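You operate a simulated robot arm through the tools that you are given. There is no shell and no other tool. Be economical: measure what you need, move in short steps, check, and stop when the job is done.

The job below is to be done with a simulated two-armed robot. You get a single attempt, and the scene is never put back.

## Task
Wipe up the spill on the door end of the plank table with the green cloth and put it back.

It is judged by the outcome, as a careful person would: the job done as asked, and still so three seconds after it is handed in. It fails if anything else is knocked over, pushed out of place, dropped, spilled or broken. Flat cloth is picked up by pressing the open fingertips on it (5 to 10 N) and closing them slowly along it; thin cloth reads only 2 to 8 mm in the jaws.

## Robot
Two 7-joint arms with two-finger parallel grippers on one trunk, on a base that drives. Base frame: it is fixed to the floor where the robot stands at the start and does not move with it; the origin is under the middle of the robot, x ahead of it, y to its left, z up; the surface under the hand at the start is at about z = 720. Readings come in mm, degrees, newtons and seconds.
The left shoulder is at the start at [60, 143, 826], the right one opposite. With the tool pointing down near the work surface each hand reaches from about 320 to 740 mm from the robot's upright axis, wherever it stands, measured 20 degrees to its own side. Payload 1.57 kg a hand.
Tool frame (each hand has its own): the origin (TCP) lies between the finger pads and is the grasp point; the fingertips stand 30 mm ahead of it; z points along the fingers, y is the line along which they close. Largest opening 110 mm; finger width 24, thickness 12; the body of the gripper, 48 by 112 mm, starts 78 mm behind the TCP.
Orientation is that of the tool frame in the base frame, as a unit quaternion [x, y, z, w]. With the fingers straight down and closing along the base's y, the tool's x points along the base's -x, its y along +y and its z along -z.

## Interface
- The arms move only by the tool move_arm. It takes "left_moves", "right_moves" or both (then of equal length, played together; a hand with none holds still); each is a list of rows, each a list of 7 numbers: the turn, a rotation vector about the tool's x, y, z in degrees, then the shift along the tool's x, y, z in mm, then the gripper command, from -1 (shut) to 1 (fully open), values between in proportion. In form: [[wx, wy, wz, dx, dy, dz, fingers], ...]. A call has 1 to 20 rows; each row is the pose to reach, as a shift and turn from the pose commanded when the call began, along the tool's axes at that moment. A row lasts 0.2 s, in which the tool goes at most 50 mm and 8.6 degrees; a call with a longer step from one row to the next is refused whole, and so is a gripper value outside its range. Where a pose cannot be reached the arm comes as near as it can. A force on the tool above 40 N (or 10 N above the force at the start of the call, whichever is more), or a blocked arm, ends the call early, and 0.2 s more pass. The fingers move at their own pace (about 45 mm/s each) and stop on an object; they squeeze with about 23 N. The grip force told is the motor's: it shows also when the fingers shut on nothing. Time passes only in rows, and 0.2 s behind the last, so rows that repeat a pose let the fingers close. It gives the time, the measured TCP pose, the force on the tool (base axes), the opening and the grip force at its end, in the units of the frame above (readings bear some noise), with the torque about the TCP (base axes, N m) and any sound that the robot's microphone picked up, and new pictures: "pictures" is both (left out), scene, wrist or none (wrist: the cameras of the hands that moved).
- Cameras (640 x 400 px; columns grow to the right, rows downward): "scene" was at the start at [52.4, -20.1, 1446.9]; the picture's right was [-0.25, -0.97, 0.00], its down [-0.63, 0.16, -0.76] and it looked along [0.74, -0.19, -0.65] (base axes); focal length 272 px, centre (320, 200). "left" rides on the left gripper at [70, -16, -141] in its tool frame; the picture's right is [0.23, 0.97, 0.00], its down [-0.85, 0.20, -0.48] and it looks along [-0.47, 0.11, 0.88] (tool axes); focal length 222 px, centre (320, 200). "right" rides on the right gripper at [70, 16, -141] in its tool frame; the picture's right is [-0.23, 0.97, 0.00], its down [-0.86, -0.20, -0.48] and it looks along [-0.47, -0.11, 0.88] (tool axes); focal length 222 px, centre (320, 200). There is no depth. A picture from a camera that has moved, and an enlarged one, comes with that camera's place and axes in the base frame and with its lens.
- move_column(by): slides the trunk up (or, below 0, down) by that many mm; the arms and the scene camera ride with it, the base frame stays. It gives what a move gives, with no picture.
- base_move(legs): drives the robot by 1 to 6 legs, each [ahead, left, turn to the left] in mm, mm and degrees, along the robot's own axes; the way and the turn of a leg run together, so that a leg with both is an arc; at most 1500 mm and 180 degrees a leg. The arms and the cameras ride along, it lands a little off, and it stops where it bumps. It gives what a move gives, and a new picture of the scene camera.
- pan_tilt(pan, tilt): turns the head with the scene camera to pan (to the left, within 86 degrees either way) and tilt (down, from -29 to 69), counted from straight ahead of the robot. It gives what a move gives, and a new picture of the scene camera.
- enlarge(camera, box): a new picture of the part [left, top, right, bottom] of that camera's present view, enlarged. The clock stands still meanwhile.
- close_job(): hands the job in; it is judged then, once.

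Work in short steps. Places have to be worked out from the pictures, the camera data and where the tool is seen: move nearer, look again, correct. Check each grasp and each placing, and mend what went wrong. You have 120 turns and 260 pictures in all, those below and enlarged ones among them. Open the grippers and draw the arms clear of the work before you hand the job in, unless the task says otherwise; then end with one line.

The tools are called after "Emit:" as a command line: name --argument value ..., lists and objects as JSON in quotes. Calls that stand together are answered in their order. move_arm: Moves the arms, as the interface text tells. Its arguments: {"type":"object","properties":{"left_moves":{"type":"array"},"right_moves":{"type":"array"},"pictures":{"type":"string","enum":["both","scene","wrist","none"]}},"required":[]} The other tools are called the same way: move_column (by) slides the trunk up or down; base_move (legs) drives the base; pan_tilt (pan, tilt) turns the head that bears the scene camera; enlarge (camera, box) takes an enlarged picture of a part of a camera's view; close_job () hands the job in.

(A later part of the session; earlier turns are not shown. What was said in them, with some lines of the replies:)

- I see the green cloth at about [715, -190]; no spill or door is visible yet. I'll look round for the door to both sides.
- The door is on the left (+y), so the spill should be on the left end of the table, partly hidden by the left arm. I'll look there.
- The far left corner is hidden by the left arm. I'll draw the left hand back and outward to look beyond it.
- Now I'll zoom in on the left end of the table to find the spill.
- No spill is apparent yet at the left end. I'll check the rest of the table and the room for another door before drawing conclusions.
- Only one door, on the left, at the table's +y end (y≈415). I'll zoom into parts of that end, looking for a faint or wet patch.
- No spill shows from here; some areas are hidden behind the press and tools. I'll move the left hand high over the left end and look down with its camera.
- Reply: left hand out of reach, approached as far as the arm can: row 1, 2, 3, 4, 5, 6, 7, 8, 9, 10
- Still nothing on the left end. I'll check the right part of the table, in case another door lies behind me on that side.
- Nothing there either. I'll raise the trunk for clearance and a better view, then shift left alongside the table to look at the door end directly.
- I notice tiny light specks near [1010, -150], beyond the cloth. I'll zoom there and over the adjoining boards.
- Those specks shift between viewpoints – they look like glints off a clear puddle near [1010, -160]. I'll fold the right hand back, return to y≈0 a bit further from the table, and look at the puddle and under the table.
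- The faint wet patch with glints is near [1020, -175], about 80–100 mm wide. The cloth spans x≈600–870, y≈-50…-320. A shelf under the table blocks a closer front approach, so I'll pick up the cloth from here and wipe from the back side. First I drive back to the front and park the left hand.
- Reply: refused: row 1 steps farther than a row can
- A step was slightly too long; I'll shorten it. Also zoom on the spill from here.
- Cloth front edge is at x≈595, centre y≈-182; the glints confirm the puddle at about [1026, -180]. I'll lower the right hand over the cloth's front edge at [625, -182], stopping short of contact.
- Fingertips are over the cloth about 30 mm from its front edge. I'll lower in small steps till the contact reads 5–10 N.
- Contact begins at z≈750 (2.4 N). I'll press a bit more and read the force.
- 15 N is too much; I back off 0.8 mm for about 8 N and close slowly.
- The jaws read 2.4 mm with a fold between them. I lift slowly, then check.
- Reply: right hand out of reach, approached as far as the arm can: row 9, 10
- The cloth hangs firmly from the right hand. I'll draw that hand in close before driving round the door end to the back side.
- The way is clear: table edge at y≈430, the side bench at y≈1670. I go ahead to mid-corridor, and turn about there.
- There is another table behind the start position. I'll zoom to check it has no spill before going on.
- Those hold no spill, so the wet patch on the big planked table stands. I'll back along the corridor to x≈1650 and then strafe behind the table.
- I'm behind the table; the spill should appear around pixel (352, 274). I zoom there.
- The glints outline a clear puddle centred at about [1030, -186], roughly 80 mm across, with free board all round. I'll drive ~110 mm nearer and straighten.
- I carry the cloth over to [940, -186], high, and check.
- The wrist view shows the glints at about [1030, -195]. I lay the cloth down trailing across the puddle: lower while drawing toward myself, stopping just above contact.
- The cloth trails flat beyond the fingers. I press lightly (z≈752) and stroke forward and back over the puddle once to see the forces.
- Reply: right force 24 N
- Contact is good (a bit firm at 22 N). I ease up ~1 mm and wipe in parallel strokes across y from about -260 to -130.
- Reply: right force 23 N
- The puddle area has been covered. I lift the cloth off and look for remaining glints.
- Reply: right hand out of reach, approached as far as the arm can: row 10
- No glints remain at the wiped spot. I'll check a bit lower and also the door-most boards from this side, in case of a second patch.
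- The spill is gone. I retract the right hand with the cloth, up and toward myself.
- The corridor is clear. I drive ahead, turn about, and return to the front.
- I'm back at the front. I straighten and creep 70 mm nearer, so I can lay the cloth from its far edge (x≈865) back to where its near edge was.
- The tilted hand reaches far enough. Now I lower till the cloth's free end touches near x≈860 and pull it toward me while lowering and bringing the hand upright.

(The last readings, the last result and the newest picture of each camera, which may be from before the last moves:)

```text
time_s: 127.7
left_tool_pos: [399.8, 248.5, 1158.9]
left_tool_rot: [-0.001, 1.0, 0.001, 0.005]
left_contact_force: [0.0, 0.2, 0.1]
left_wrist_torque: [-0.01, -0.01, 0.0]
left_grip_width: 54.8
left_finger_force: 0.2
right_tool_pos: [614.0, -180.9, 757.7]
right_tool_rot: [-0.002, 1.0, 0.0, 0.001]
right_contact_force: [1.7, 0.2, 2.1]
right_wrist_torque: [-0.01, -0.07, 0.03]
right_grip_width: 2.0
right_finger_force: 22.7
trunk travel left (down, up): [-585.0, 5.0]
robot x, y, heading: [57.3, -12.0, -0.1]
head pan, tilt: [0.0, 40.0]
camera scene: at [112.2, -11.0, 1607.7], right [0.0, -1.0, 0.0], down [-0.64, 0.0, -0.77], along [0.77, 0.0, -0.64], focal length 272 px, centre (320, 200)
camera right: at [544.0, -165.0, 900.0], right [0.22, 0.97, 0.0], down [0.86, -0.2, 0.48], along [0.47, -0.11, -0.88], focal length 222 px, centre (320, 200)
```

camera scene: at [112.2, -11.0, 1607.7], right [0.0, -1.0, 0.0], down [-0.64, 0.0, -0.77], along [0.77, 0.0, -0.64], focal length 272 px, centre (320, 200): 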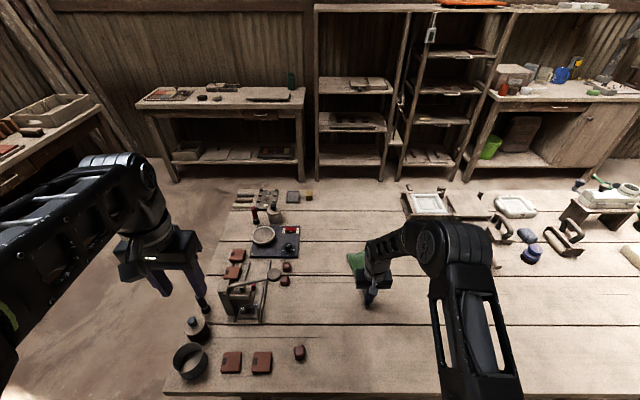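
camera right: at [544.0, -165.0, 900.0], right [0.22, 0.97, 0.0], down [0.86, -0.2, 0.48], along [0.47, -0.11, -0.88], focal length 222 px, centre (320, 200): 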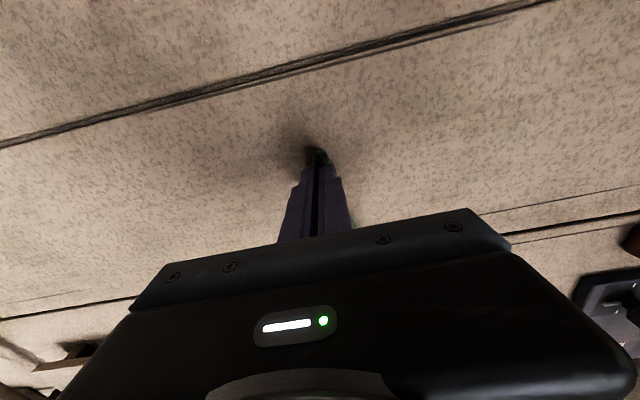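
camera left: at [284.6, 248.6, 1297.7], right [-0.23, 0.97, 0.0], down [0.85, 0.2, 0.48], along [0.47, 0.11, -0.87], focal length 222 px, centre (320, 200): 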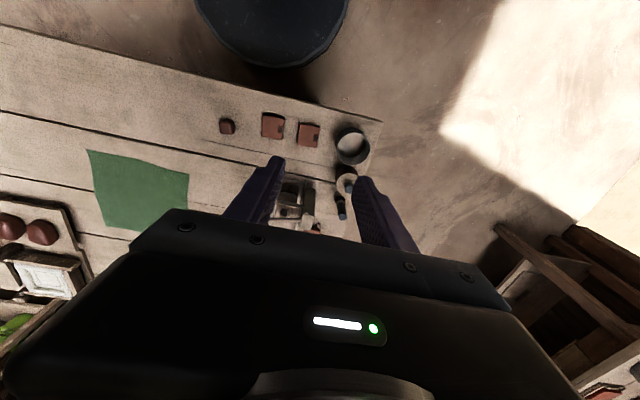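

Laid out. I lower to just touching, open gently a little, and rise clear to see how it lies.

Emit:
move_arm --right_moves '[[0, 0, 0, 0, 0, 6, -1], [0, 0, 0, 0, 0, 6, -0.8], [0, 0, 0, 0, 0, 6, -0.6], [0, 0, 0, 0, 0, 5, -0.4], [0, 0, 0, 0, 0, 5, -0.4], [0, 0, 0, 0, 0, -10, -0.4], [0, 0, 0, 0, 0, -50, -0.4], [0, 0, 0, 0, 0, -100, -0.4], [0, 0, 0, 30, 0, -140, -0.4], [0, 0, 0, 60, 0, -180, -0.4], [0, 0, 0, 100, 0, -210, -0.4], [0, 0, 0, 140, 0, -240, -0.4], [0, 0, 0, 140, 0, -240, -0.4]]' --pictures "both"

Emit:
enlarge --camera "scene" --box '[280, 200, 440, 300]'

```text
time_s: 130.5
left_tool_pos: [400.2, 249.5, 1159.3]
left_tool_rot: [0.0, 1.0, 0.002, 0.005]
left_contact_force: [0.4, -0.1, 0.9]
left_wrist_torque: [0.0, 0.0, 0.01]
left_grip_width: 55.2
left_finger_force: 0.0
right_tool_pos: [472.8, -179.8, 998.0]
right_tool_rot: [-0.001, 1.0, 0.0, -0.001]
right_contact_force: [1.0, -0.6, -0.1]
right_wrist_torque: [-0.02, 0.05, 0.02]
right_grip_width: 32.9
right_finger_force: 0.2
trunk travel left (down, up): [-585.0, 5.0]
robot x, y, heading: [57.9, -12.0, 0.0]
head pan, tilt: [0.0, 40.0]
camera scene: at [113.4, -11.0, 1607.6], right [0.0, -1.0, 0.0], down [-0.64, 0.0, -0.77], along [0.77, 0.0, -0.64], focal length 272 px, centre (320, 200)
camera right: at [402.4, -164.6, 1140.2], right [0.22, 0.97, 0.0], down [0.86, -0.2, 0.48], along [0.47, -0.11, -0.88], focal length 222 px, centre (320, 200)
```

scene: 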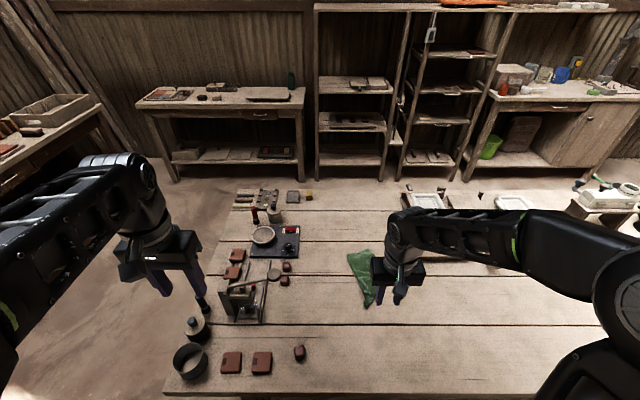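
right: 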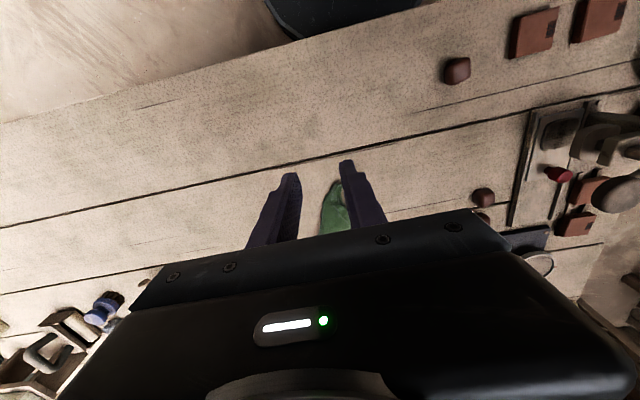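

```text
4.00 times, centred on (360, 250) of scene
camera zoom: at [113.4, -11.0, 1607.6], right [0.0, -1.0, 0.0], down [-0.64, 0.0, -0.77], along [0.77, 0.0, -0.64], focal length 1086 px, centre (160, 0)
```

zoom: 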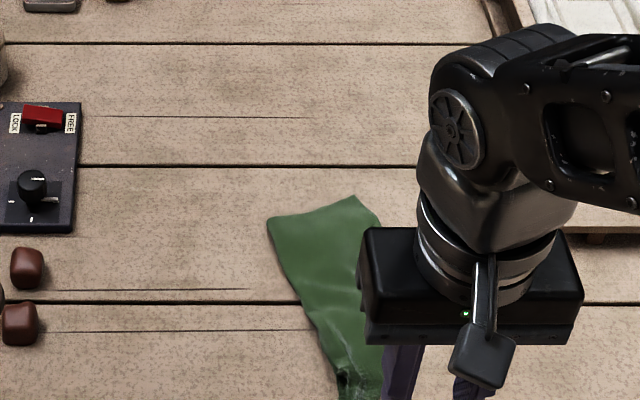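

I move the right hand aside to see the whole cloth.

Emit:
move_arm --right_moves '[[0, 0, 0, 20, -45, 0, -0.4], [0, 0, 0, 40, -90, 0, -0.4], [0, 0, 0, 60, -135, 0, -0.4], [0, 0, 0, 60, -180, 0, -0.4], [0, 0, 0, 60, -220, 0, -0.4]]' --pictures "none"

Emit:
enlarge --camera "scene" --box '[300, 220, 460, 320]'

```text
time_s: 131.7
left_tool_pos: [400.1, 249.3, 1158.9]
left_tool_rot: [-0.001, 1.0, 0.0, 0.004]
left_contact_force: [0.3, -0.5, -0.6]
left_wrist_torque: [-0.03, 0.0, 0.02]
left_grip_width: 55.1
left_finger_force: 0.0
right_tool_pos: [418.3, -401.1, 996.5]
right_tool_rot: [-0.002, 1.0, 0.0, 0.0]
right_contact_force: [0.3, -0.1, -0.4]
right_wrist_torque: [0.01, 0.0, 0.02]
right_grip_width: 33.2
right_finger_force: 0.1
trunk travel left (down, up): [-585.0, 5.0]
robot x, y, heading: [54.8, -12.4, 0.1]
head pan, tilt: [0.0, 40.0]
```

```text
4.00 times, centred on (380, 270) of scene
camera zoom: at [112.5, -11.9, 1607.6], right [0.0, -1.0, 0.0], down [-0.64, 0.0, -0.77], along [0.77, 0.0, -0.64], focal length 1086 px, centre (80, -80)
```

zoom: 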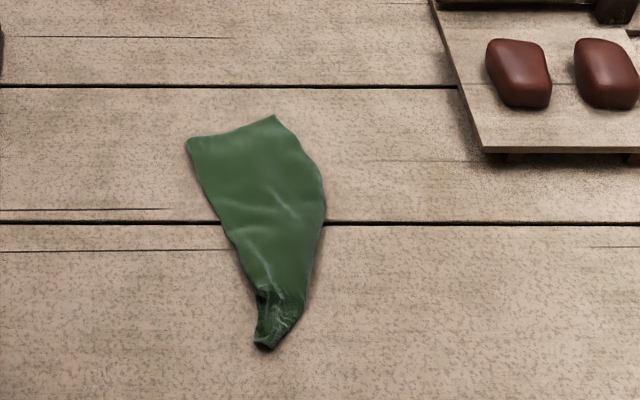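

The cloth lies within its original footprint but is folded on itself. I'll look closer to see whether it can be spread easily.

Emit:
enlarge --camera "scene" --box '[335, 240, 399, 312]'

```text
5.56 times, centred on (367, 276) of scene
camera zoom: at [112.5, -11.9, 1607.6], right [0.0, -1.0, 0.0], down [-0.64, 0.0, -0.77], along [0.77, 0.0, -0.64], focal length 1508 px, centre (59, -222)
```

zoom: 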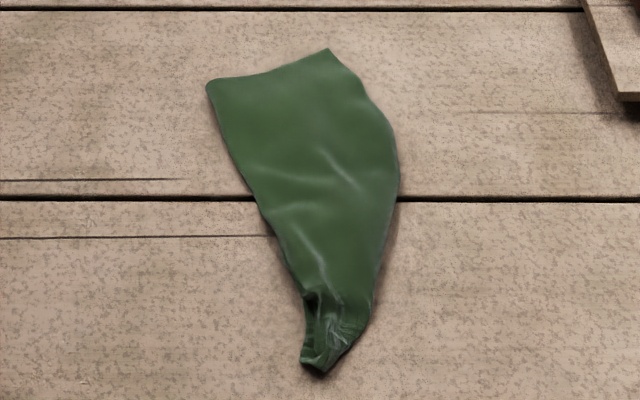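

The left side is a fold line, with the top layer's free corner at the far right. I'll pinch just the top layer near [745, -222] and fold it back over to the left.

Emit:
move_arm --right_moves '[[0, 0, 0, -40, 25, 0, -0.2], [0, 0, 0, -80, 50, 0, -0.2], [0, 0, 0, -120, 75, 0, -0.2], [0, 0, 0, -160, 100, 0, -0.2], [0, 0, 0, -200, 120, 20, -0.2], [0, 0, 0, -240, 140, 40, -0.2], [0, 0, 0, -280, 160, 60, -0.2], [0, 0, 0, -310, 175, 95, -0.2], [0, 0, 0, -327, 179, 140, -0.2], [0, 0, 0, -327, 179, 185, -0.2], [0, 0, 0, -327, 179, 220, -0.2], [0, 0, 0, -327, 179, 234, -0.2], [0, 0, 0, -327, 179, 234, -0.2]]' --pictures "both"

```text
time_s: 134.5
left_tool_pos: [399.9, 248.6, 1159.6]
left_tool_rot: [-0.001, 1.0, 0.002, 0.005]
left_contact_force: [-0.3, -0.4, 0.1]
left_wrist_torque: [-0.02, -0.01, 0.0]
left_grip_width: 55.1
left_finger_force: 0.1
right_tool_pos: [742.7, -222.2, 762.9]
right_tool_rot: [-0.001, 1.0, 0.0, 0.001]
right_contact_force: [1.3, 0.0, 0.0]
right_wrist_torque: [0.03, 0.0, 0.03]
right_grip_width: 44.0
right_finger_force: 0.0
trunk travel left (down, up): [-585.0, 5.0]
robot x, y, heading: [56.0, -12.1, 0.1]
head pan, tilt: [0.0, 40.0]
camera scene: at [112.5, -11.3, 1607.6], right [0.0, -1.0, 0.0], down [-0.64, 0.0, -0.77], along [0.77, 0.0, -0.64], focal length 272 px, centre (320, 200)
camera right: at [672.0, -206.6, 904.9], right [0.22, 0.97, 0.0], down [0.86, -0.2, 0.48], along [0.47, -0.11, -0.88], focal length 222 px, centre (320, 200)
```

scene: 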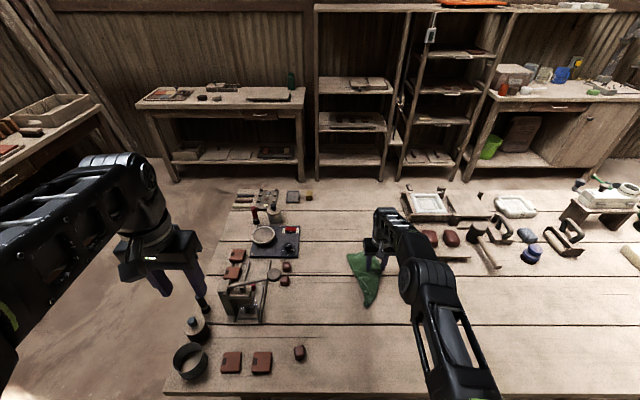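
right: 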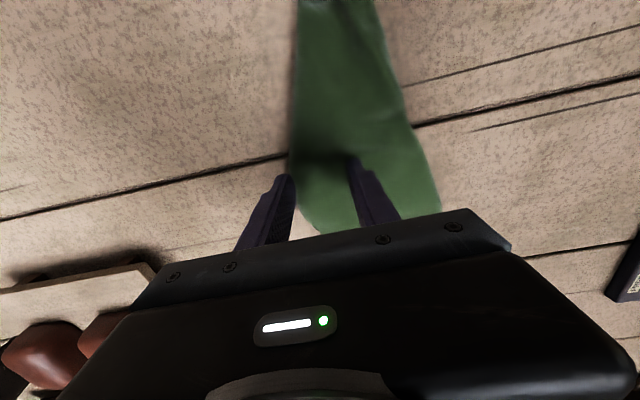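

The right finger is at the cloth's edge; I shift 20 mm left and touch down lightly.

Emit:
move_arm --right_moves '[[0, 0, 0, 0, 20, 0, -0.2], [0, 0, 0, 0, 20, 6, -0.2], [0, 0, 0, 0, 20, 9, -0.2], [0, 0, 0, 0, 20, 11, -0.2], [0, 0, 0, 0, 20, 11, -0.2]]' --pictures "none"

```text
time_s: 135.7
left_tool_pos: [400.0, 249.0, 1158.2]
left_tool_rot: [-0.001, 1.0, 0.001, 0.003]
left_contact_force: [-0.3, 0.8, 0.1]
left_wrist_torque: [0.04, -0.02, 0.02]
left_grip_width: 55.0
left_finger_force: 0.0
right_tool_pos: [741.8, -199.3, 753.6]
right_tool_rot: [-0.002, 1.0, 0.0, 0.0]
right_contact_force: [0.0, 1.5, 5.1]
right_wrist_torque: [0.09, -0.02, -0.03]
right_grip_width: 44.3
right_finger_force: 0.3
trunk travel left (down, up): [-585.0, 5.0]
robot x, y, heading: [58.3, -14.0, 0.4]
head pan, tilt: [0.0, 40.0]
```

5 N: right for the top layer. I close slowly and lift 25 mm.

Emit:
move_arm --right_moves '[[0, 0, 0, 0, 0, 0, -0.3], [0, 0, 0, 0, 0, 0, -0.4], [0, 0, 0, 0, 0, 0, -0.5], [0, 0, 0, 0, 0, 0, -0.6], [0, 0, 0, 0, 0, 0, -0.7], [0, 0, 0, 0, 0, 0, -0.8], [0, 0, 0, 0, 0, 0, -0.9], [0, 0, 0, 0, 0, 0, -1], [0, 0, 0, 0, 0, 0, -1], [0, 0, 0, 0, 0, -12, -1], [0, 0, 0, 0, 0, -30, -1], [0, 0, 0, 0, 0, -50, -1]]' --pictures "both"

Emit:
enlarge --camera "scene" --box '[300, 220, 460, 320]'

```text
time_s: 138.3
left_tool_pos: [399.7, 249.1, 1159.9]
left_tool_rot: [-0.001, 1.0, 0.001, 0.004]
left_contact_force: [0.4, -0.1, -1.0]
left_wrist_torque: [0.02, 0.01, -0.01]
left_grip_width: 55.0
left_finger_force: 0.1
right_tool_pos: [740.9, -200.7, 801.7]
right_tool_rot: [-0.002, 1.0, 0.0, -0.001]
right_contact_force: [0.1, -0.8, 1.1]
right_wrist_torque: [-0.01, -0.03, -0.01]
right_grip_width: 2.4
right_finger_force: 22.6
trunk travel left (down, up): [-585.0, 5.0]
robot x, y, heading: [58.5, -13.3, -0.0]
head pan, tilt: [0.0, 40.0]
camera scene: at [112.1, -11.1, 1607.6], right [0.0, -1.0, 0.0], down [-0.64, 0.0, -0.77], along [0.77, 0.0, -0.64], focal length 272 px, centre (320, 200)
camera right: at [670.0, -184.8, 942.9], right [0.22, 0.97, 0.0], down [0.86, -0.2, 0.48], along [0.47, -0.11, -0.88], focal length 222 px, centre (320, 200)
```

scene: 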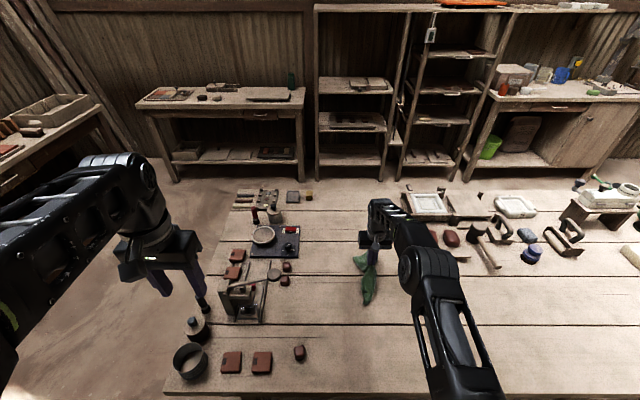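
right: 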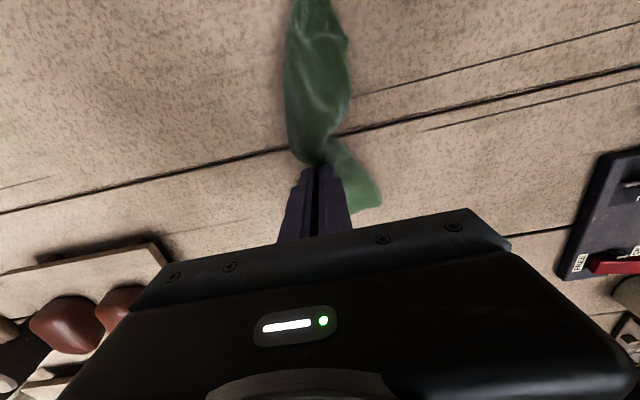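

```text
4.00 times, centred on (380, 270) of scene
camera zoom: at [112.1, -11.1, 1607.6], right [0.0, -1.0, 0.0], down [-0.64, 0.0, -0.77], along [0.77, 0.0, -0.64], focal length 1086 px, centre (80, -80)
```

zoom: 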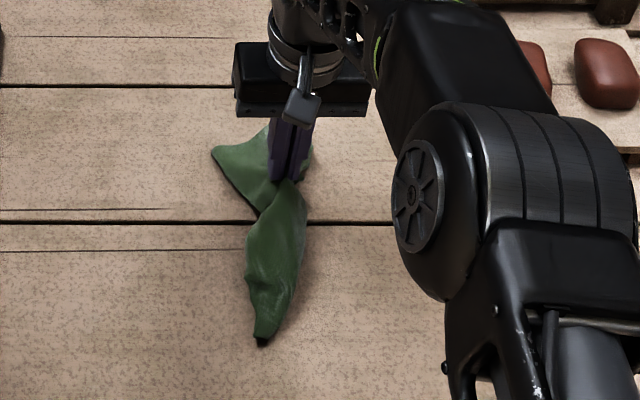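

The pinch holds a layer. I'll carry it up and over to the left and lower it there.

Emit:
move_arm --right_moves '[[0, 0, 0, 0, 5, -25, -1], [0, 0, 0, 0, 20, -40, -1], [0, 0, 0, 0, 45, -45, -1], [0, 0, 0, 0, 70, -45, -1], [0, 0, 0, 0, 95, -35, -1], [0, 0, 0, 0, 115, -15, -1], [0, 0, 0, 0, 130, 10, -1], [0, 0, 0, 0, 140, 35, -1], [0, 0, 0, 0, 140, 45, -1]]' --pictures "both"

Emit:
enlarge --camera "scene" --box '[280, 220, 440, 320]'

```text
time_s: 140.3
left_tool_pos: [400.1, 248.8, 1159.7]
left_tool_rot: [-0.001, 1.0, 0.0, 0.004]
left_contact_force: [-0.4, 1.1, 0.3]
left_wrist_torque: [0.0, -0.03, 0.01]
left_grip_width: 54.7
left_finger_force: 0.1
right_tool_pos: [733.3, -62.3, 761.7]
right_tool_rot: [-0.001, 1.0, 0.0, 0.0]
right_contact_force: [0.3, 0.0, 0.0]
right_wrist_torque: [-0.02, -0.01, -0.01]
right_grip_width: 2.6
right_finger_force: 23.2
right hand out of reach, approached as far as the arm can: row 8, 9
trunk travel left (down, up): [-585.0, 5.0]
robot x, y, heading: [57.3, -12.2, 0.1]
head pan, tilt: [0.0, 40.0]
camera scene: at [112.4, -11.1, 1607.7], right [0.0, -1.0, 0.0], down [-0.64, 0.0, -0.77], along [0.77, 0.0, -0.64], focal length 272 px, centre (320, 200)
camera right: at [662.8, -46.6, 903.5], right [0.22, 0.97, 0.0], down [0.86, -0.2, 0.48], along [0.47, -0.11, -0.88], focal length 222 px, centre (320, 200)
```

scene: 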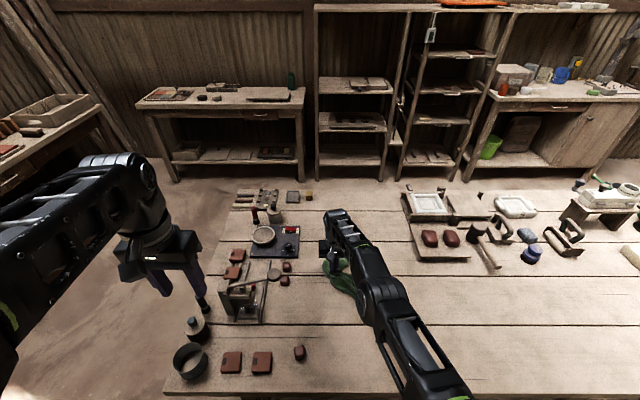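
right: 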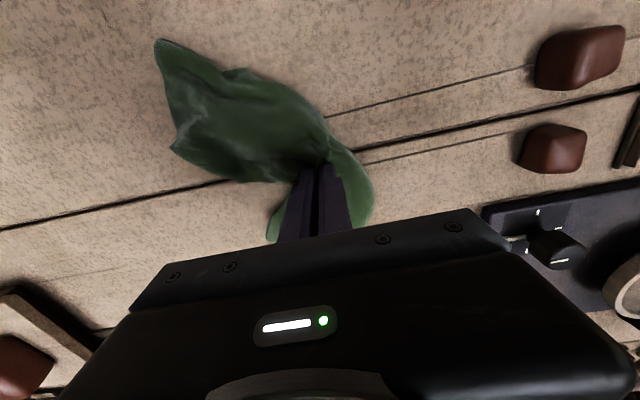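

```text
4.00 times, centred on (360, 270) of scene
camera zoom: at [112.4, -11.1, 1607.7], right [0.0, -1.0, 0.0], down [-0.64, 0.0, -0.77], along [0.77, 0.0, -0.64], focal length 1086 px, centre (160, -80)
```

zoom: 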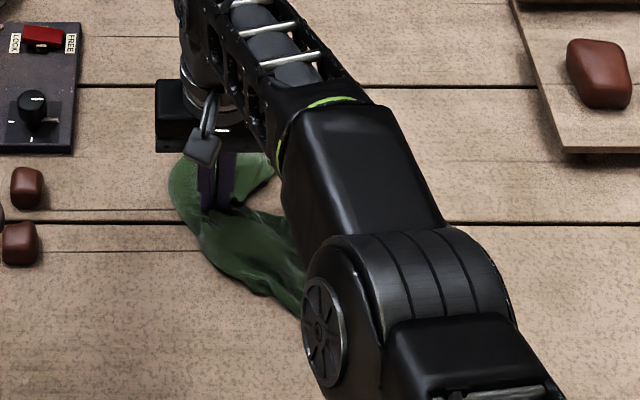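

Part of the cloth opened but it also shifted left. I release here and lift clear to look.

Emit:
move_arm --right_moves '[[0, 0, 0, 0, 0, 4, -1], [0, 0, 0, 0, 0, 4, -0.7], [0, 0, 0, 0, 0, 4, -0.4], [0, 0, 0, 0, 0, 0, -0.4], [0, 0, 0, 0, 0, -40, -0.4], [0, 0, 0, 0, 0, -85, -0.4], [0, 0, 0, 20, -20, -125, -0.4], [0, 0, 0, 50, -40, -160, -0.4], [0, 0, 0, 80, -70, -185, -0.4], [0, 0, 0, 110, -105, -200, -0.4], [0, 0, 0, 140, -140, -210, -0.4], [0, 0, 0, 170, -175, -215, -0.4], [0, 0, 0, 190, -215, -215, -0.4], [0, 0, 0, 210, -255, -215, -0.4], [0, 0, 0, 230, -295, -215, -0.4]]' --pictures "none"

Emit:
enlarge --camera "scene" --box '[290, 220, 450, 320]'

```text
refused: row 8 steps farther than a row can; nothing moved
```

```text
4.00 times, centred on (370, 270) of scene
camera zoom: at [112.4, -11.1, 1607.7], right [0.0, -1.0, 0.0], down [-0.64, 0.0, -0.77], along [0.77, 0.0, -0.64], focal length 1086 px, centre (120, -80)
```

zoom: 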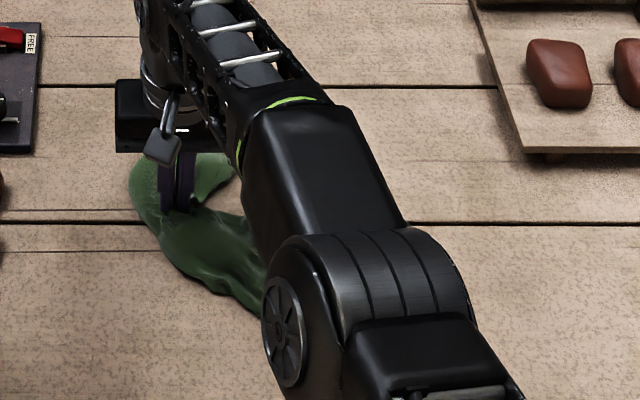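

A step was too long; same motion with shorter steps.

Emit:
move_arm --right_moves '[[0, 0, 0, 0, 0, 4, -1], [0, 0, 0, 0, 0, 4, -0.7], [0, 0, 0, 0, 0, 4, -0.4], [0, 0, 0, 0, 0, 0, -0.4], [0, 0, 0, 0, 0, -40, -0.4], [0, 0, 0, 0, 0, -80, -0.4], [0, 0, 0, 15, -15, -115, -0.4], [0, 0, 0, 35, -35, -150, -0.4], [0, 0, 0, 60, -65, -175, -0.4], [0, 0, 0, 90, -95, -195, -0.4], [0, 0, 0, 120, -130, -205, -0.4], [0, 0, 0, 150, -165, -210, -0.4], [0, 0, 0, 175, -205, -210, -0.4], [0, 0, 0, 195, -248, -210, -0.4], [0, 0, 0, 215, -292, -210, -0.4]]' --pictures "none"

Emit:
enlarge --camera "scene" --box '[290, 220, 450, 320]'

```text
time_s: 143.5
left_tool_pos: [399.8, 248.1, 1159.4]
left_tool_rot: [-0.001, 1.0, 0.001, 0.004]
left_contact_force: [-0.1, 0.1, 0.2]
left_wrist_torque: [0.01, -0.01, -0.03]
left_grip_width: 55.2
left_finger_force: 0.1
right_tool_pos: [516.1, -358.9, 968.1]
right_tool_rot: [-0.002, 1.0, 0.001, -0.001]
right_contact_force: [0.2, -0.6, 0.3]
right_wrist_torque: [0.01, -0.02, -0.04]
right_grip_width: 32.8
right_finger_force: 0.0
trunk travel left (down, up): [-585.0, 5.0]
robot x, y, heading: [56.9, -13.7, 0.1]
head pan, tilt: [0.0, 40.0]
```

```text
4.00 times, centred on (370, 270) of scene
camera zoom: at [111.8, -12.3, 1607.7], right [0.0, -1.0, 0.0], down [-0.64, 0.0, -0.77], along [0.77, 0.0, -0.64], focal length 1086 px, centre (120, -80)
```

zoom: 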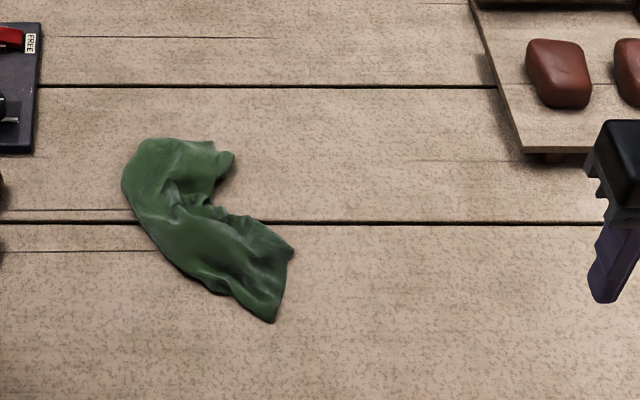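

That made it worse: the cloth is crumpled and centred at about [723, -88]. I'll regrasp it near its front edge at [663, -138] and lay it out again as before, which gave a neater, centred result.

Emit:
move_arm --right_moves '[[0, 0, 0, -25, 40, 0, -0.3], [0, 0, 0, -50, 80, 0, -0.3], [0, 0, 0, -75, 120, 0, -0.3], [0, 0, 0, -100, 160, 10, -0.3], [0, 0, 0, -125, 195, 30, -0.3], [0, 0, 0, -147, 221, 60, -0.3], [0, 0, 0, -147, 221, 105, -0.3], [0, 0, 0, -147, 221, 150, -0.3], [0, 0, 0, -147, 221, 190, -0.3], [0, 0, 0, -147, 221, 202, -0.3], [0, 0, 0, -147, 221, 202, -0.3]]' --pictures "wrist"

```text
time_s: 145.9
left_tool_pos: [399.8, 249.0, 1158.6]
left_tool_rot: [-0.001, 1.0, 0.0, 0.005]
left_contact_force: [1.1, 0.5, -0.9]
left_wrist_torque: [0.01, 0.01, -0.02]
left_grip_width: 55.2
left_finger_force: 0.0
right_tool_pos: [665.4, -135.0, 771.9]
right_tool_rot: [-0.002, 1.0, 0.0, 0.001]
right_contact_force: [-0.3, 0.4, 0.4]
right_wrist_torque: [-0.01, -0.01, 0.0]
right_grip_width: 38.6
right_finger_force: 0.0
trunk travel left (down, up): [-585.0, 5.0]
robot x, y, heading: [56.0, -11.0, -0.1]
head pan, tilt: [0.0, 40.0]
camera right: at [595.3, -118.3, 913.7], right [0.22, 0.97, 0.0], down [0.86, -0.2, 0.48], along [0.47, -0.11, -0.88], focal length 222 px, centre (320, 200)
```

right: 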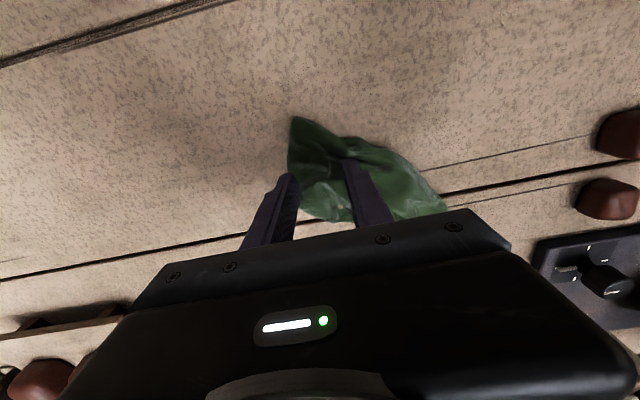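

Emit:
move_arm --right_moves '[[0, 0, 0, 5, 14, 0, -0.3], [0, 0, 0, 5, 14, 10, -0.3], [0, 0, 0, 5, 14, 16, -0.3], [0, 0, 0, 5, 14, 19, -0.3], [0, 0, 0, 5, 14, 20, -0.3]]' --pictures "none"

```text
time_s: 147.1
left_tool_pos: [398.6, 249.8, 1160.4]
left_tool_rot: [-0.001, 1.0, 0.001, 0.006]
left_contact_force: [0.2, 0.4, -0.2]
left_wrist_torque: [0.01, 0.02, 0.03]
left_grip_width: 55.2
left_finger_force: 0.1
right_tool_pos: [659.4, -120.0, 752.5]
right_tool_rot: [-0.001, 1.0, 0.001, 0.001]
right_contact_force: [-2.3, 0.0, 17.1]
right_wrist_torque: [0.43, -0.02, 0.04]
right_grip_width: 38.1
right_finger_force: 0.1
trunk travel left (down, up): [-585.0, 5.0]
robot x, y, heading: [59.5, -10.7, -0.1]
head pan, tilt: [0.0, 40.0]
```

Firm contact on the thicker fold; I ease off slightly, close, and lift.

Emit:
move_arm --right_moves '[[0, 0, 0, 0, 0, -0.7, -0.4], [0, 0, 0, 0, 0, -0.7, -0.5], [0, 0, 0, 0, 0, -0.7, -0.6], [0, 0, 0, 0, 0, -0.7, -0.7], [0, 0, 0, 0, 0, -0.7, -0.8], [0, 0, 0, 0, 0, -0.7, -0.9], [0, 0, 0, 0, 0, -0.7, -1], [0, 0, 0, 0, 0, -0.7, -1], [0, 0, 0, 0, 0, -0.7, -1], [0, 0, 0, 0, 0, -30, -1], [0, 0, 0, 0, 0, -75, -1], [0, 0, 0, 0, 0, -120, -1], [0, 0, 0, 0, 0, -165, -1], [0, 0, 0, 10, -20, -210, -1], [0, 0, 0, 30, -45, -245, -1], [0, 0, 0, 60, -60, -280, -1], [0, 0, 0, 80, -65, -320, -1], [0, 0, 0, 80, -65, -320, -1]]' --pictures "scene"

Emit:
enlarge --camera "scene" --box '[280, 180, 440, 280]'

```text
refused: row 14 steps farther than a row can; nothing moved
```

```text
4.00 times, centred on (360, 230) of scene
camera zoom: at [110.5, -10.9, 1608.0], right [0.0, -1.0, 0.0], down [-0.64, 0.0, -0.77], along [0.77, 0.0, -0.64], focal length 1086 px, centre (160, 80)
```

zoom: 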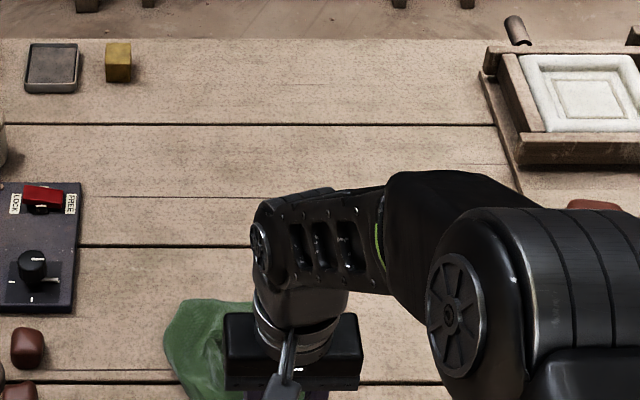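

Emit:
move_arm --right_moves '[[0, 0, 0, 0, 0, -0.7, -0.4], [0, 0, 0, 0, 0, -0.7, -0.5], [0, 0, 0, 0, 0, -0.7, -0.6], [0, 0, 0, 0, 0, -0.7, -0.7], [0, 0, 0, 0, 0, -0.7, -0.8], [0, 0, 0, 0, 0, -0.7, -0.9], [0, 0, 0, 0, 0, -0.7, -1], [0, 0, 0, 0, 0, -0.7, -1], [0, 0, 0, 0, 0, -0.7, -1], [0, 0, 0, 0, 0, -30, -1], [0, 0, 0, 0, 0, -70, -1], [0, 0, 0, 0, 0, -110, -1], [0, 0, 0, 0, 0, -150, -1], [0, 0, 0, 5, -15, -190, -1], [0, 0, 0, 20, -30, -225, -1], [0, 0, 0, 40, -45, -260, -1], [0, 0, 0, 60, -60, -290, -1], [0, 0, 0, 80, -65, -320, -1], [0, 0, 0, 80, -65, -320, -1]]' --pictures "scene"

Emit:
enlarge --camera "scene" --box '[280, 180, 440, 280]'

```text
time_s: 151.1
left_tool_pos: [400.1, 248.6, 1159.0]
left_tool_rot: [-0.001, 1.0, 0.001, 0.004]
left_contact_force: [-0.4, -0.1, -0.3]
left_wrist_torque: [-0.02, 0.03, 0.0]
left_grip_width: 54.9
left_finger_force: 0.0
right_tool_pos: [581.3, -185.9, 1070.0]
right_tool_rot: [-0.002, 1.0, 0.0, 0.0]
right_contact_force: [-0.7, 1.1, -0.6]
right_wrist_torque: [-0.03, 0.01, 0.01]
right_grip_width: 2.6
right_finger_force: 22.9
trunk travel left (down, up): [-585.0, 5.0]
robot x, y, heading: [53.4, -11.2, 0.2]
head pan, tilt: [0.0, 40.0]
camera scene: at [113.1, -11.2, 1607.6], right [0.0, -1.0, 0.0], down [-0.64, 0.0, -0.77], along [0.77, 0.0, -0.64], focal length 272 px, centre (320, 200)
```

scene: 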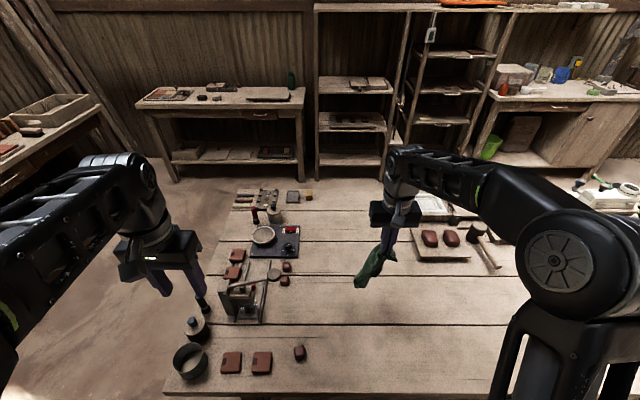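

```text
4.00 times, centred on (360, 230) of scene
camera zoom: at [113.1, -11.2, 1607.6], right [0.0, -1.0, 0.0], down [-0.64, 0.0, -0.77], along [0.77, 0.0, -0.64], focal length 1086 px, centre (160, 80)
```

zoom: 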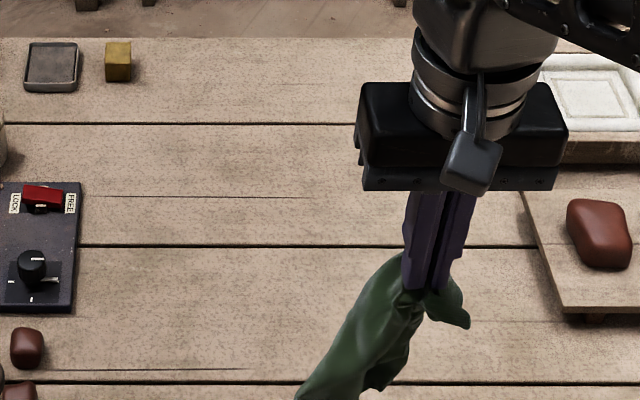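

Held again. I repeat the tilted reach to [812, -185, 1039], then the same lay-down.

Emit:
move_arm --right_moves '[[0, -8, 0, -35, 0, 0, -1], [0, -16, 0, -70, 0, 5, -1], [0, -24, 0, -105, 0, 10, -1], [0, -32, 0, -145, 0, 15, -1], [0, -40, 0, -190, 0, 22, -1], [0, -40, 0, -231, 0, 31, -1], [0, -40, 0, -231, 0, 31, -1], [0, -40, 0, -231, 0, 31, -1]]' --pictures "none"

Emit:
move_arm --right_moves '[[0, 0, 0, 3.7, 0, 23, -1], [0, 0, 0, 6.5, 0, 46.7, -1], [0, 0, 0, 36, 0, 58.5, -1], [0, 4, 0, 67.8, 0, 68.4, -1], [0, 10, 0, 101.1, 0, 77, -1], [0, 16, 0, 136, 0, 84.2, -1], [0, 23, 0, 173.2, 0, 89.7, -1], [0, 30, 0, 209.1, 0, 93.5, -1], [0, 36, 0, 247.2, 0, 95.4, -1], [0, 40, 0, 283.3, 0, 96.4, -1], [0, 40, 0, 314.1, 0, 94.2, -1], [0, 40, 0, 330.1, 0, 89.8, -1], [0, 40, 0, 334, 0, 93, -1]]' --pictures "scene"

```text
time_s: 152.9
left_tool_pos: [400.1, 248.8, 1158.7]
left_tool_rot: [-0.001, 1.0, 0.0, 0.004]
left_contact_force: [1.0, 0.9, -0.2]
left_wrist_torque: [0.02, -0.02, 0.0]
left_grip_width: 55.1
left_finger_force: 0.0
right_tool_pos: [811.5, -185.9, 1036.4]
right_tool_rot: [-0.002, 0.94, 0.001, 0.342]
right_contact_force: [-0.3, 0.2, -0.6]
right_wrist_torque: [0.03, -0.01, -0.01]
right_grip_width: 2.7
right_finger_force: 23.4
trunk travel left (down, up): [-585.0, 5.0]
robot x, y, heading: [55.4, -13.8, -0.1]
head pan, tilt: [0.0, 40.0]
```

```text
time_s: 155.7
left_tool_pos: [398.6, 248.8, 1159.6]
left_tool_rot: [-0.001, 1.0, 0.001, 0.005]
left_contact_force: [0.4, -0.3, -0.6]
left_wrist_torque: [-0.01, 0.0, 0.01]
left_grip_width: 55.0
left_finger_force: 0.1
right_tool_pos: [615.3, -184.1, 753.0]
right_tool_rot: [-0.002, 1.0, 0.0, 0.002]
right_contact_force: [1.8, 1.2, 21.2]
right_wrist_torque: [0.0, -0.18, -0.01]
right_grip_width: 2.9
right_finger_force: 22.8
trunk travel left (down, up): [-585.0, 5.0]
robot x, y, heading: [55.4, -11.7, -0.2]
head pan, tilt: [0.0, 40.0]
camera scene: at [110.5, -10.5, 1608.1], right [0.0, -1.0, 0.0], down [-0.64, 0.0, -0.77], along [0.77, 0.0, -0.64], focal length 272 px, centre (320, 200)
```

scene: 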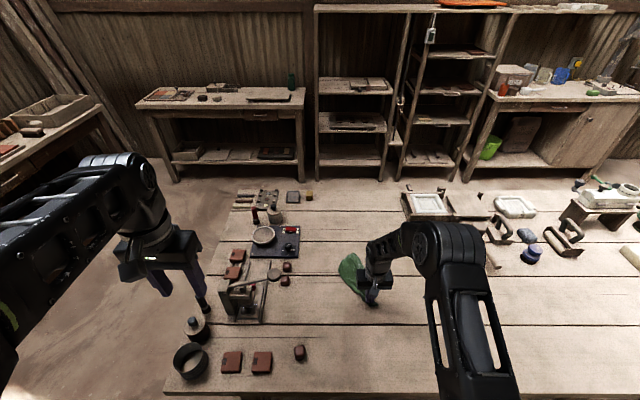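

I release and draw aside to view the result.

Emit:
move_arm --right_moves '[[0, 0, 0, 0, 0, -1, -0.8], [0, 0, 0, 0, 0, -1, -0.6], [0, 0, 0, 0, 0, -1, -0.4], [0, 0, 0, 0, 0, -2, -0.3], [0, 0, 0, 0, 0, -40, -0.3], [0, 0, 0, 0, 0, -85, -0.3], [0, 0, 0, 0, 0, -130, -0.3], [0, 0, 0, 20, -20, -165, -0.3], [0, 0, 0, 50, -50, -185, -0.3], [0, 0, 0, 80, -85, -200, -0.3], [0, 0, 0, 110, -120, -210, -0.3], [0, 0, 0, 130, -165, -210, -0.3], [0, 0, 0, 130, -210, -210, -0.3]]' --pictures "wrist"

Emit:
enlarge --camera "scene" --box '[300, 220, 460, 320]'

```text
time_s: 158.5
left_tool_pos: [400.5, 248.4, 1159.6]
left_tool_rot: [-0.001, 1.0, 0.001, 0.005]
left_contact_force: [0.9, -0.3, 0.3]
left_wrist_torque: [0.0, 0.03, 0.0]
left_grip_width: 54.9
left_finger_force: 0.1
right_tool_pos: [485.2, -398.5, 962.0]
right_tool_rot: [-0.001, 1.0, 0.0, 0.0]
right_contact_force: [-0.1, -0.1, -0.5]
right_wrist_torque: [0.05, 0.02, -0.01]
right_grip_width: 38.4
right_finger_force: 0.0
trunk travel left (down, up): [-585.0, 5.0]
robot x, y, heading: [55.7, -12.1, 0.1]
head pan, tilt: [0.0, 40.0]
camera right: at [414.8, -383.0, 1104.6], right [0.22, 0.97, 0.0], down [0.86, -0.2, 0.48], along [0.47, -0.11, -0.88], focal length 222 px, centre (320, 200)
```

right: 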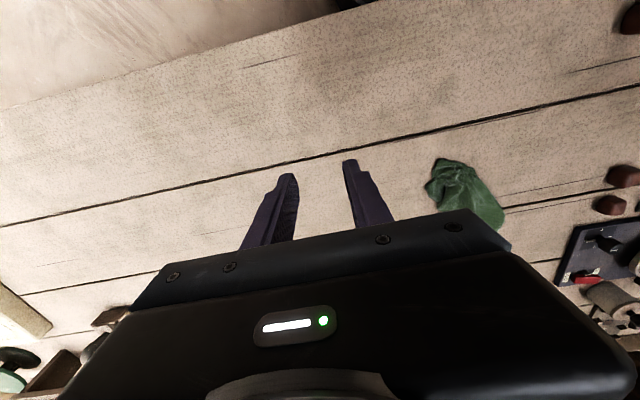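

```text
4.00 times, centred on (380, 270) of scene
camera zoom: at [112.9, -11.9, 1607.6], right [0.0, -1.0, 0.0], down [-0.64, 0.0, -0.77], along [0.77, 0.0, -0.64], focal length 1086 px, centre (80, -80)
```

zoom: 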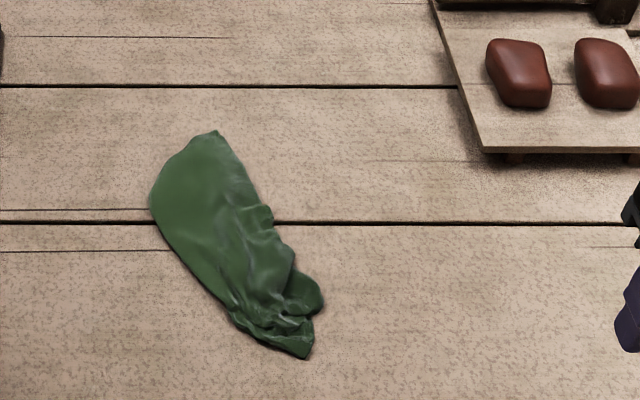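

The cloth lies inside its original footprint, centred about 40 mm left of where it was. I'll pinch its right lobe near [656, -197] and draw it ~90 mm right along the table, to open and centre it.

Emit:
move_arm --right_moves '[[0, 0, 0, -30, 35, 0, -0.3], [0, 0, 0, -60, 70, 0, -0.3], [0, 0, 0, -90, 105, 5, -0.3], [0, 0, 0, -120, 140, 15, -0.3], [0, 0, 0, -150, 175, 30, -0.3], [0, 0, 0, -171, 201, 60, -0.3], [0, 0, 0, -171, 201, 105, -0.3], [0, 0, 0, -171, 201, 150, -0.3], [0, 0, 0, -171, 201, 185, -0.3], [0, 0, 0, -171, 201, 198, -0.3], [0, 0, 0, -171, 201, 204, -0.3], [0, 0, 0, -171, 201, 207, -0.3], [0, 0, 0, -171, 201, 207, -0.3]]' --pictures "wrist"

```text
time_s: 161.3
left_tool_pos: [399.5, 248.4, 1160.6]
left_tool_rot: [-0.001, 1.0, 0.001, 0.004]
left_contact_force: [-0.2, -0.2, -0.3]
left_wrist_torque: [-0.01, -0.01, -0.02]
left_grip_width: 55.2
left_finger_force: 0.1
right_tool_pos: [656.7, -195.1, 757.4]
right_tool_rot: [-0.001, 1.0, 0.0, 0.0]
right_contact_force: [0.0, -0.5, 3.8]
right_wrist_torque: [-0.1, -0.05, 0.02]
right_grip_width: 38.9
right_finger_force: 0.6
trunk travel left (down, up): [-585.0, 5.0]
robot x, y, heading: [55.7, -10.2, -0.0]
head pan, tilt: [0.0, 40.0]
camera right: at [584.9, -179.8, 899.5], right [0.22, 0.97, 0.0], down [0.86, -0.2, 0.48], along [0.47, -0.11, -0.88], focal length 222 px, centre (320, 200)
```

right: 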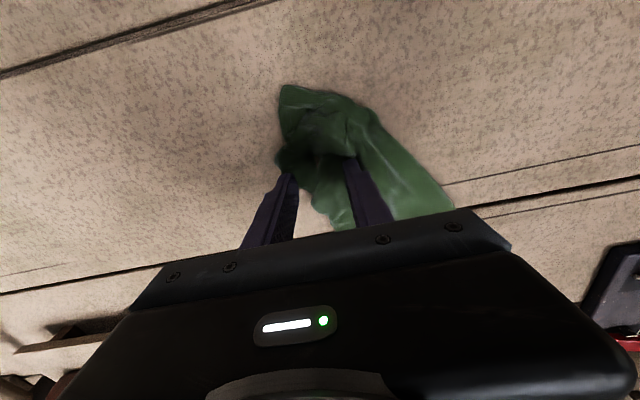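

Fingers straddle the lobe with light contact. I close and pull it rightward (−y) just above the table.

Emit:
move_arm --right_moves '[[0, 0, 0, 0, 5, 1, -0.4], [0, 0, 0, 0, 5, 1, -0.5], [0, 0, 0, 0, 5, 1, -0.6], [0, 0, 0, 0, 5, 1, -0.7], [0, 0, 0, 0, 5, 1, -0.8], [0, 0, 0, 0, 5, 1, -0.9], [0, 0, 0, 0, 5, 1, -1], [0, 0, 0, 0, 5, 1, -1], [0, 0, 0, 0, 5, -4, -1], [0, 0, 0, -3, -15, -6, -1], [0, 0, 0, -8, -35, -6, -1], [0, 0, 0, -13, -55, -6, -1], [0, 0, 0, -18, -75, -5, -1], [0, 0, 0, -22, -92, -2, -1], [0, 0, 0, -22, -92, -2, -1]]' --pictures "wrist"

Emit:
enlarge --camera "scene" --box '[300, 220, 460, 320]'

```text
time_s: 164.5
left_tool_pos: [399.4, 249.1, 1158.5]
left_tool_rot: [-0.001, 1.0, 0.001, 0.004]
left_contact_force: [0.4, -0.5, -0.4]
left_wrist_torque: [0.01, -0.02, 0.0]
left_grip_width: 55.0
left_finger_force: 0.1
right_tool_pos: [678.8, -284.8, 760.0]
right_tool_rot: [-0.001, 1.0, -0.001, 0.0]
right_contact_force: [-0.3, 2.5, 2.2]
right_wrist_torque: [0.0, 0.01, 0.01]
right_grip_width: 2.9
right_finger_force: 23.0
trunk travel left (down, up): [-585.0, 5.0]
robot x, y, heading: [55.1, -11.5, 0.3]
head pan, tilt: [0.0, 40.0]
camera right: at [608.1, -269.8, 901.0], right [0.22, 0.97, 0.0], down [0.86, -0.2, 0.48], along [0.47, -0.11, -0.88], focal length 222 px, centre (320, 200)
```

right: 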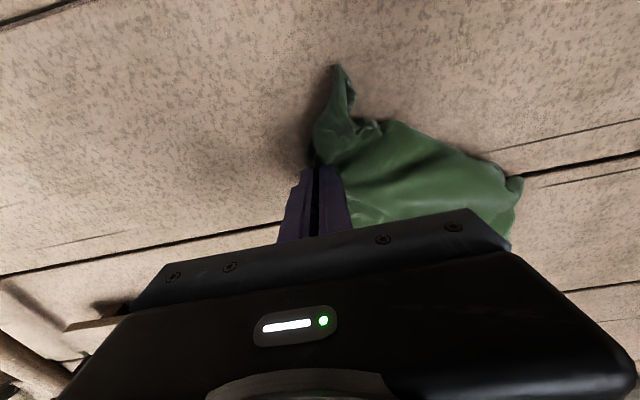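

```text
4.00 times, centred on (380, 270) of scene
camera zoom: at [112.3, -10.8, 1607.7], right [0.0, -1.0, 0.0], down [-0.64, 0.0, -0.77], along [0.77, 0.0, -0.64], focal length 1086 px, centre (80, -80)
```

zoom: 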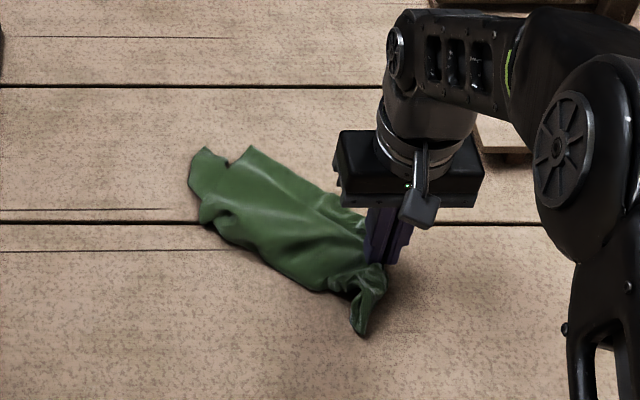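

The cloth now spreads from y≈-115 to -290, centred at about [724, -205], within 25 mm of its start. I release gently, rise straight up and draw the hand clear.

Emit:
move_arm --right_moves '[[0, 0, 0, 0, 5, 4, -1], [0, 0, 0, 0, 5, 4, -0.8], [0, 0, 0, 0, 5, 4, -0.6], [0, 0, 0, 0, 5, 4, -0.4], [0, 0, 0, 0, 5, 2, -0.3], [0, 0, 0, 0, 5, -30, -0.3], [0, 0, 0, 0, 5, -75, -0.3], [0, 0, 0, 0, 5, -120, -0.3], [0, 0, 0, 0, 5, -165, -0.3], [0, 0, 0, 30, -10, -190, 0], [0, 0, 0, 65, -30, -210, 0.5], [0, 0, 0, 100, -50, -230, 1], [0, 0, 0, 140, -70, -240, 1], [0, 0, 0, 180, -90, -250, 1], [0, 0, 0, 220, -110, -250, 1], [0, 0, 0, 260, -110, -250, 1]]' --left_moves '[[0, 0, 0, 0, 0, 0, 0], [0, 0, 0, 0, 0, 0, 0], [0, 0, 0, 0, 0, 0, 0], [0, 0, 0, 0, 0, 0, 0], [0, 0, 0, 0, 0, 0, 0], [0, 0, 0, 0, 0, 0, 0], [0, 0, 0, 0, 0, 0, 0], [0, 0, 0, 0, 0, 0, 0], [0, 0, 0, 0, 0, 0, 0.3], [0, 0, 0, 0, 0, 0, 0.6], [0, 0, 0, 0, 0, 0, 1], [0, 0, 0, 0, 0, 0, 1], [0, 0, 0, 0, 0, 0, 1], [0, 0, 0, 0, 0, 0, 1], [0, 0, 0, 0, 0, 0, 1], [0, 0, 0, 0, 0, 0, 1]]' --pictures "scene"

Emit:
enlarge --camera "scene" --box '[300, 220, 460, 320]'

Emit:
enlarge --camera "scene" --box '[300, 170, 460, 270]'

```text
time_s: 167.9
left_tool_pos: [398.6, 248.4, 1159.8]
left_tool_rot: [0.0, 1.0, 0.0, 0.006]
left_contact_force: [-0.1, 0.8, -0.5]
left_wrist_torque: [-0.01, -0.02, 0.0]
left_grip_width: 110.0
left_finger_force: 0.0
right_tool_pos: [417.8, -397.7, 1006.2]
right_tool_rot: [-0.001, 1.0, 0.0, 0.001]
right_contact_force: [-0.1, 0.7, 0.1]
right_wrist_torque: [-0.04, -0.03, -0.01]
right_grip_width: 109.9
right_finger_force: 0.0
trunk travel left (down, up): [-585.0, 5.0]
robot x, y, heading: [57.0, -10.9, 0.4]
head pan, tilt: [0.0, 40.0]
camera scene: at [110.9, -11.0, 1607.7], right [0.0, -1.0, 0.0], down [-0.64, 0.0, -0.77], along [0.77, 0.0, -0.64], focal length 272 px, centre (320, 200)
```

scene: 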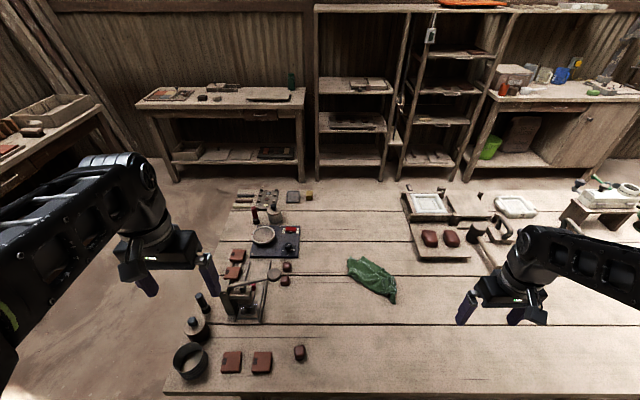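

```text
4.00 times, centred on (380, 270) of scene
camera zoom: at [110.9, -11.0, 1607.7], right [0.0, -1.0, 0.0], down [-0.64, 0.0, -0.77], along [0.77, 0.0, -0.64], focal length 1086 px, centre (80, -80)
```

zoom: 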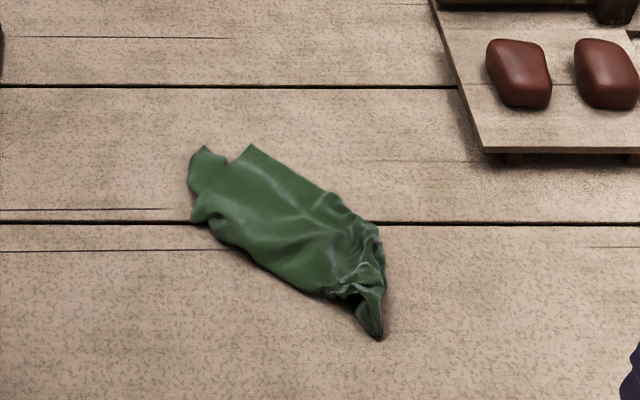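

```text
4.00 times, centred on (380, 220) of scene
camera zoom: at [110.9, -11.0, 1607.7], right [0.0, -1.0, 0.0], down [-0.64, 0.0, -0.77], along [0.77, 0.0, -0.64], focal length 1086 px, centre (80, 120)
```

zoom: 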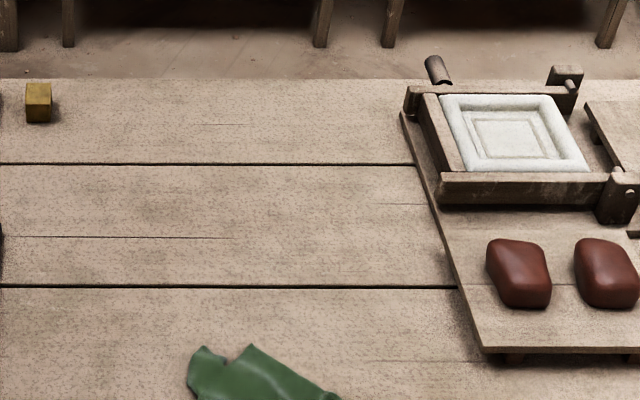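

The spill spot is dry, the cloth rests where it was, nothing else has moved, and both grippers are open and clear. I hand the job in.

Emit:
close_job

```text
The job is handed in.
```

I wiped up the spill near [1030, -186] and put the green cloth back within about 25 mm of its starting spot. It now lies partly bunched up, not spread flat as it was at the start.
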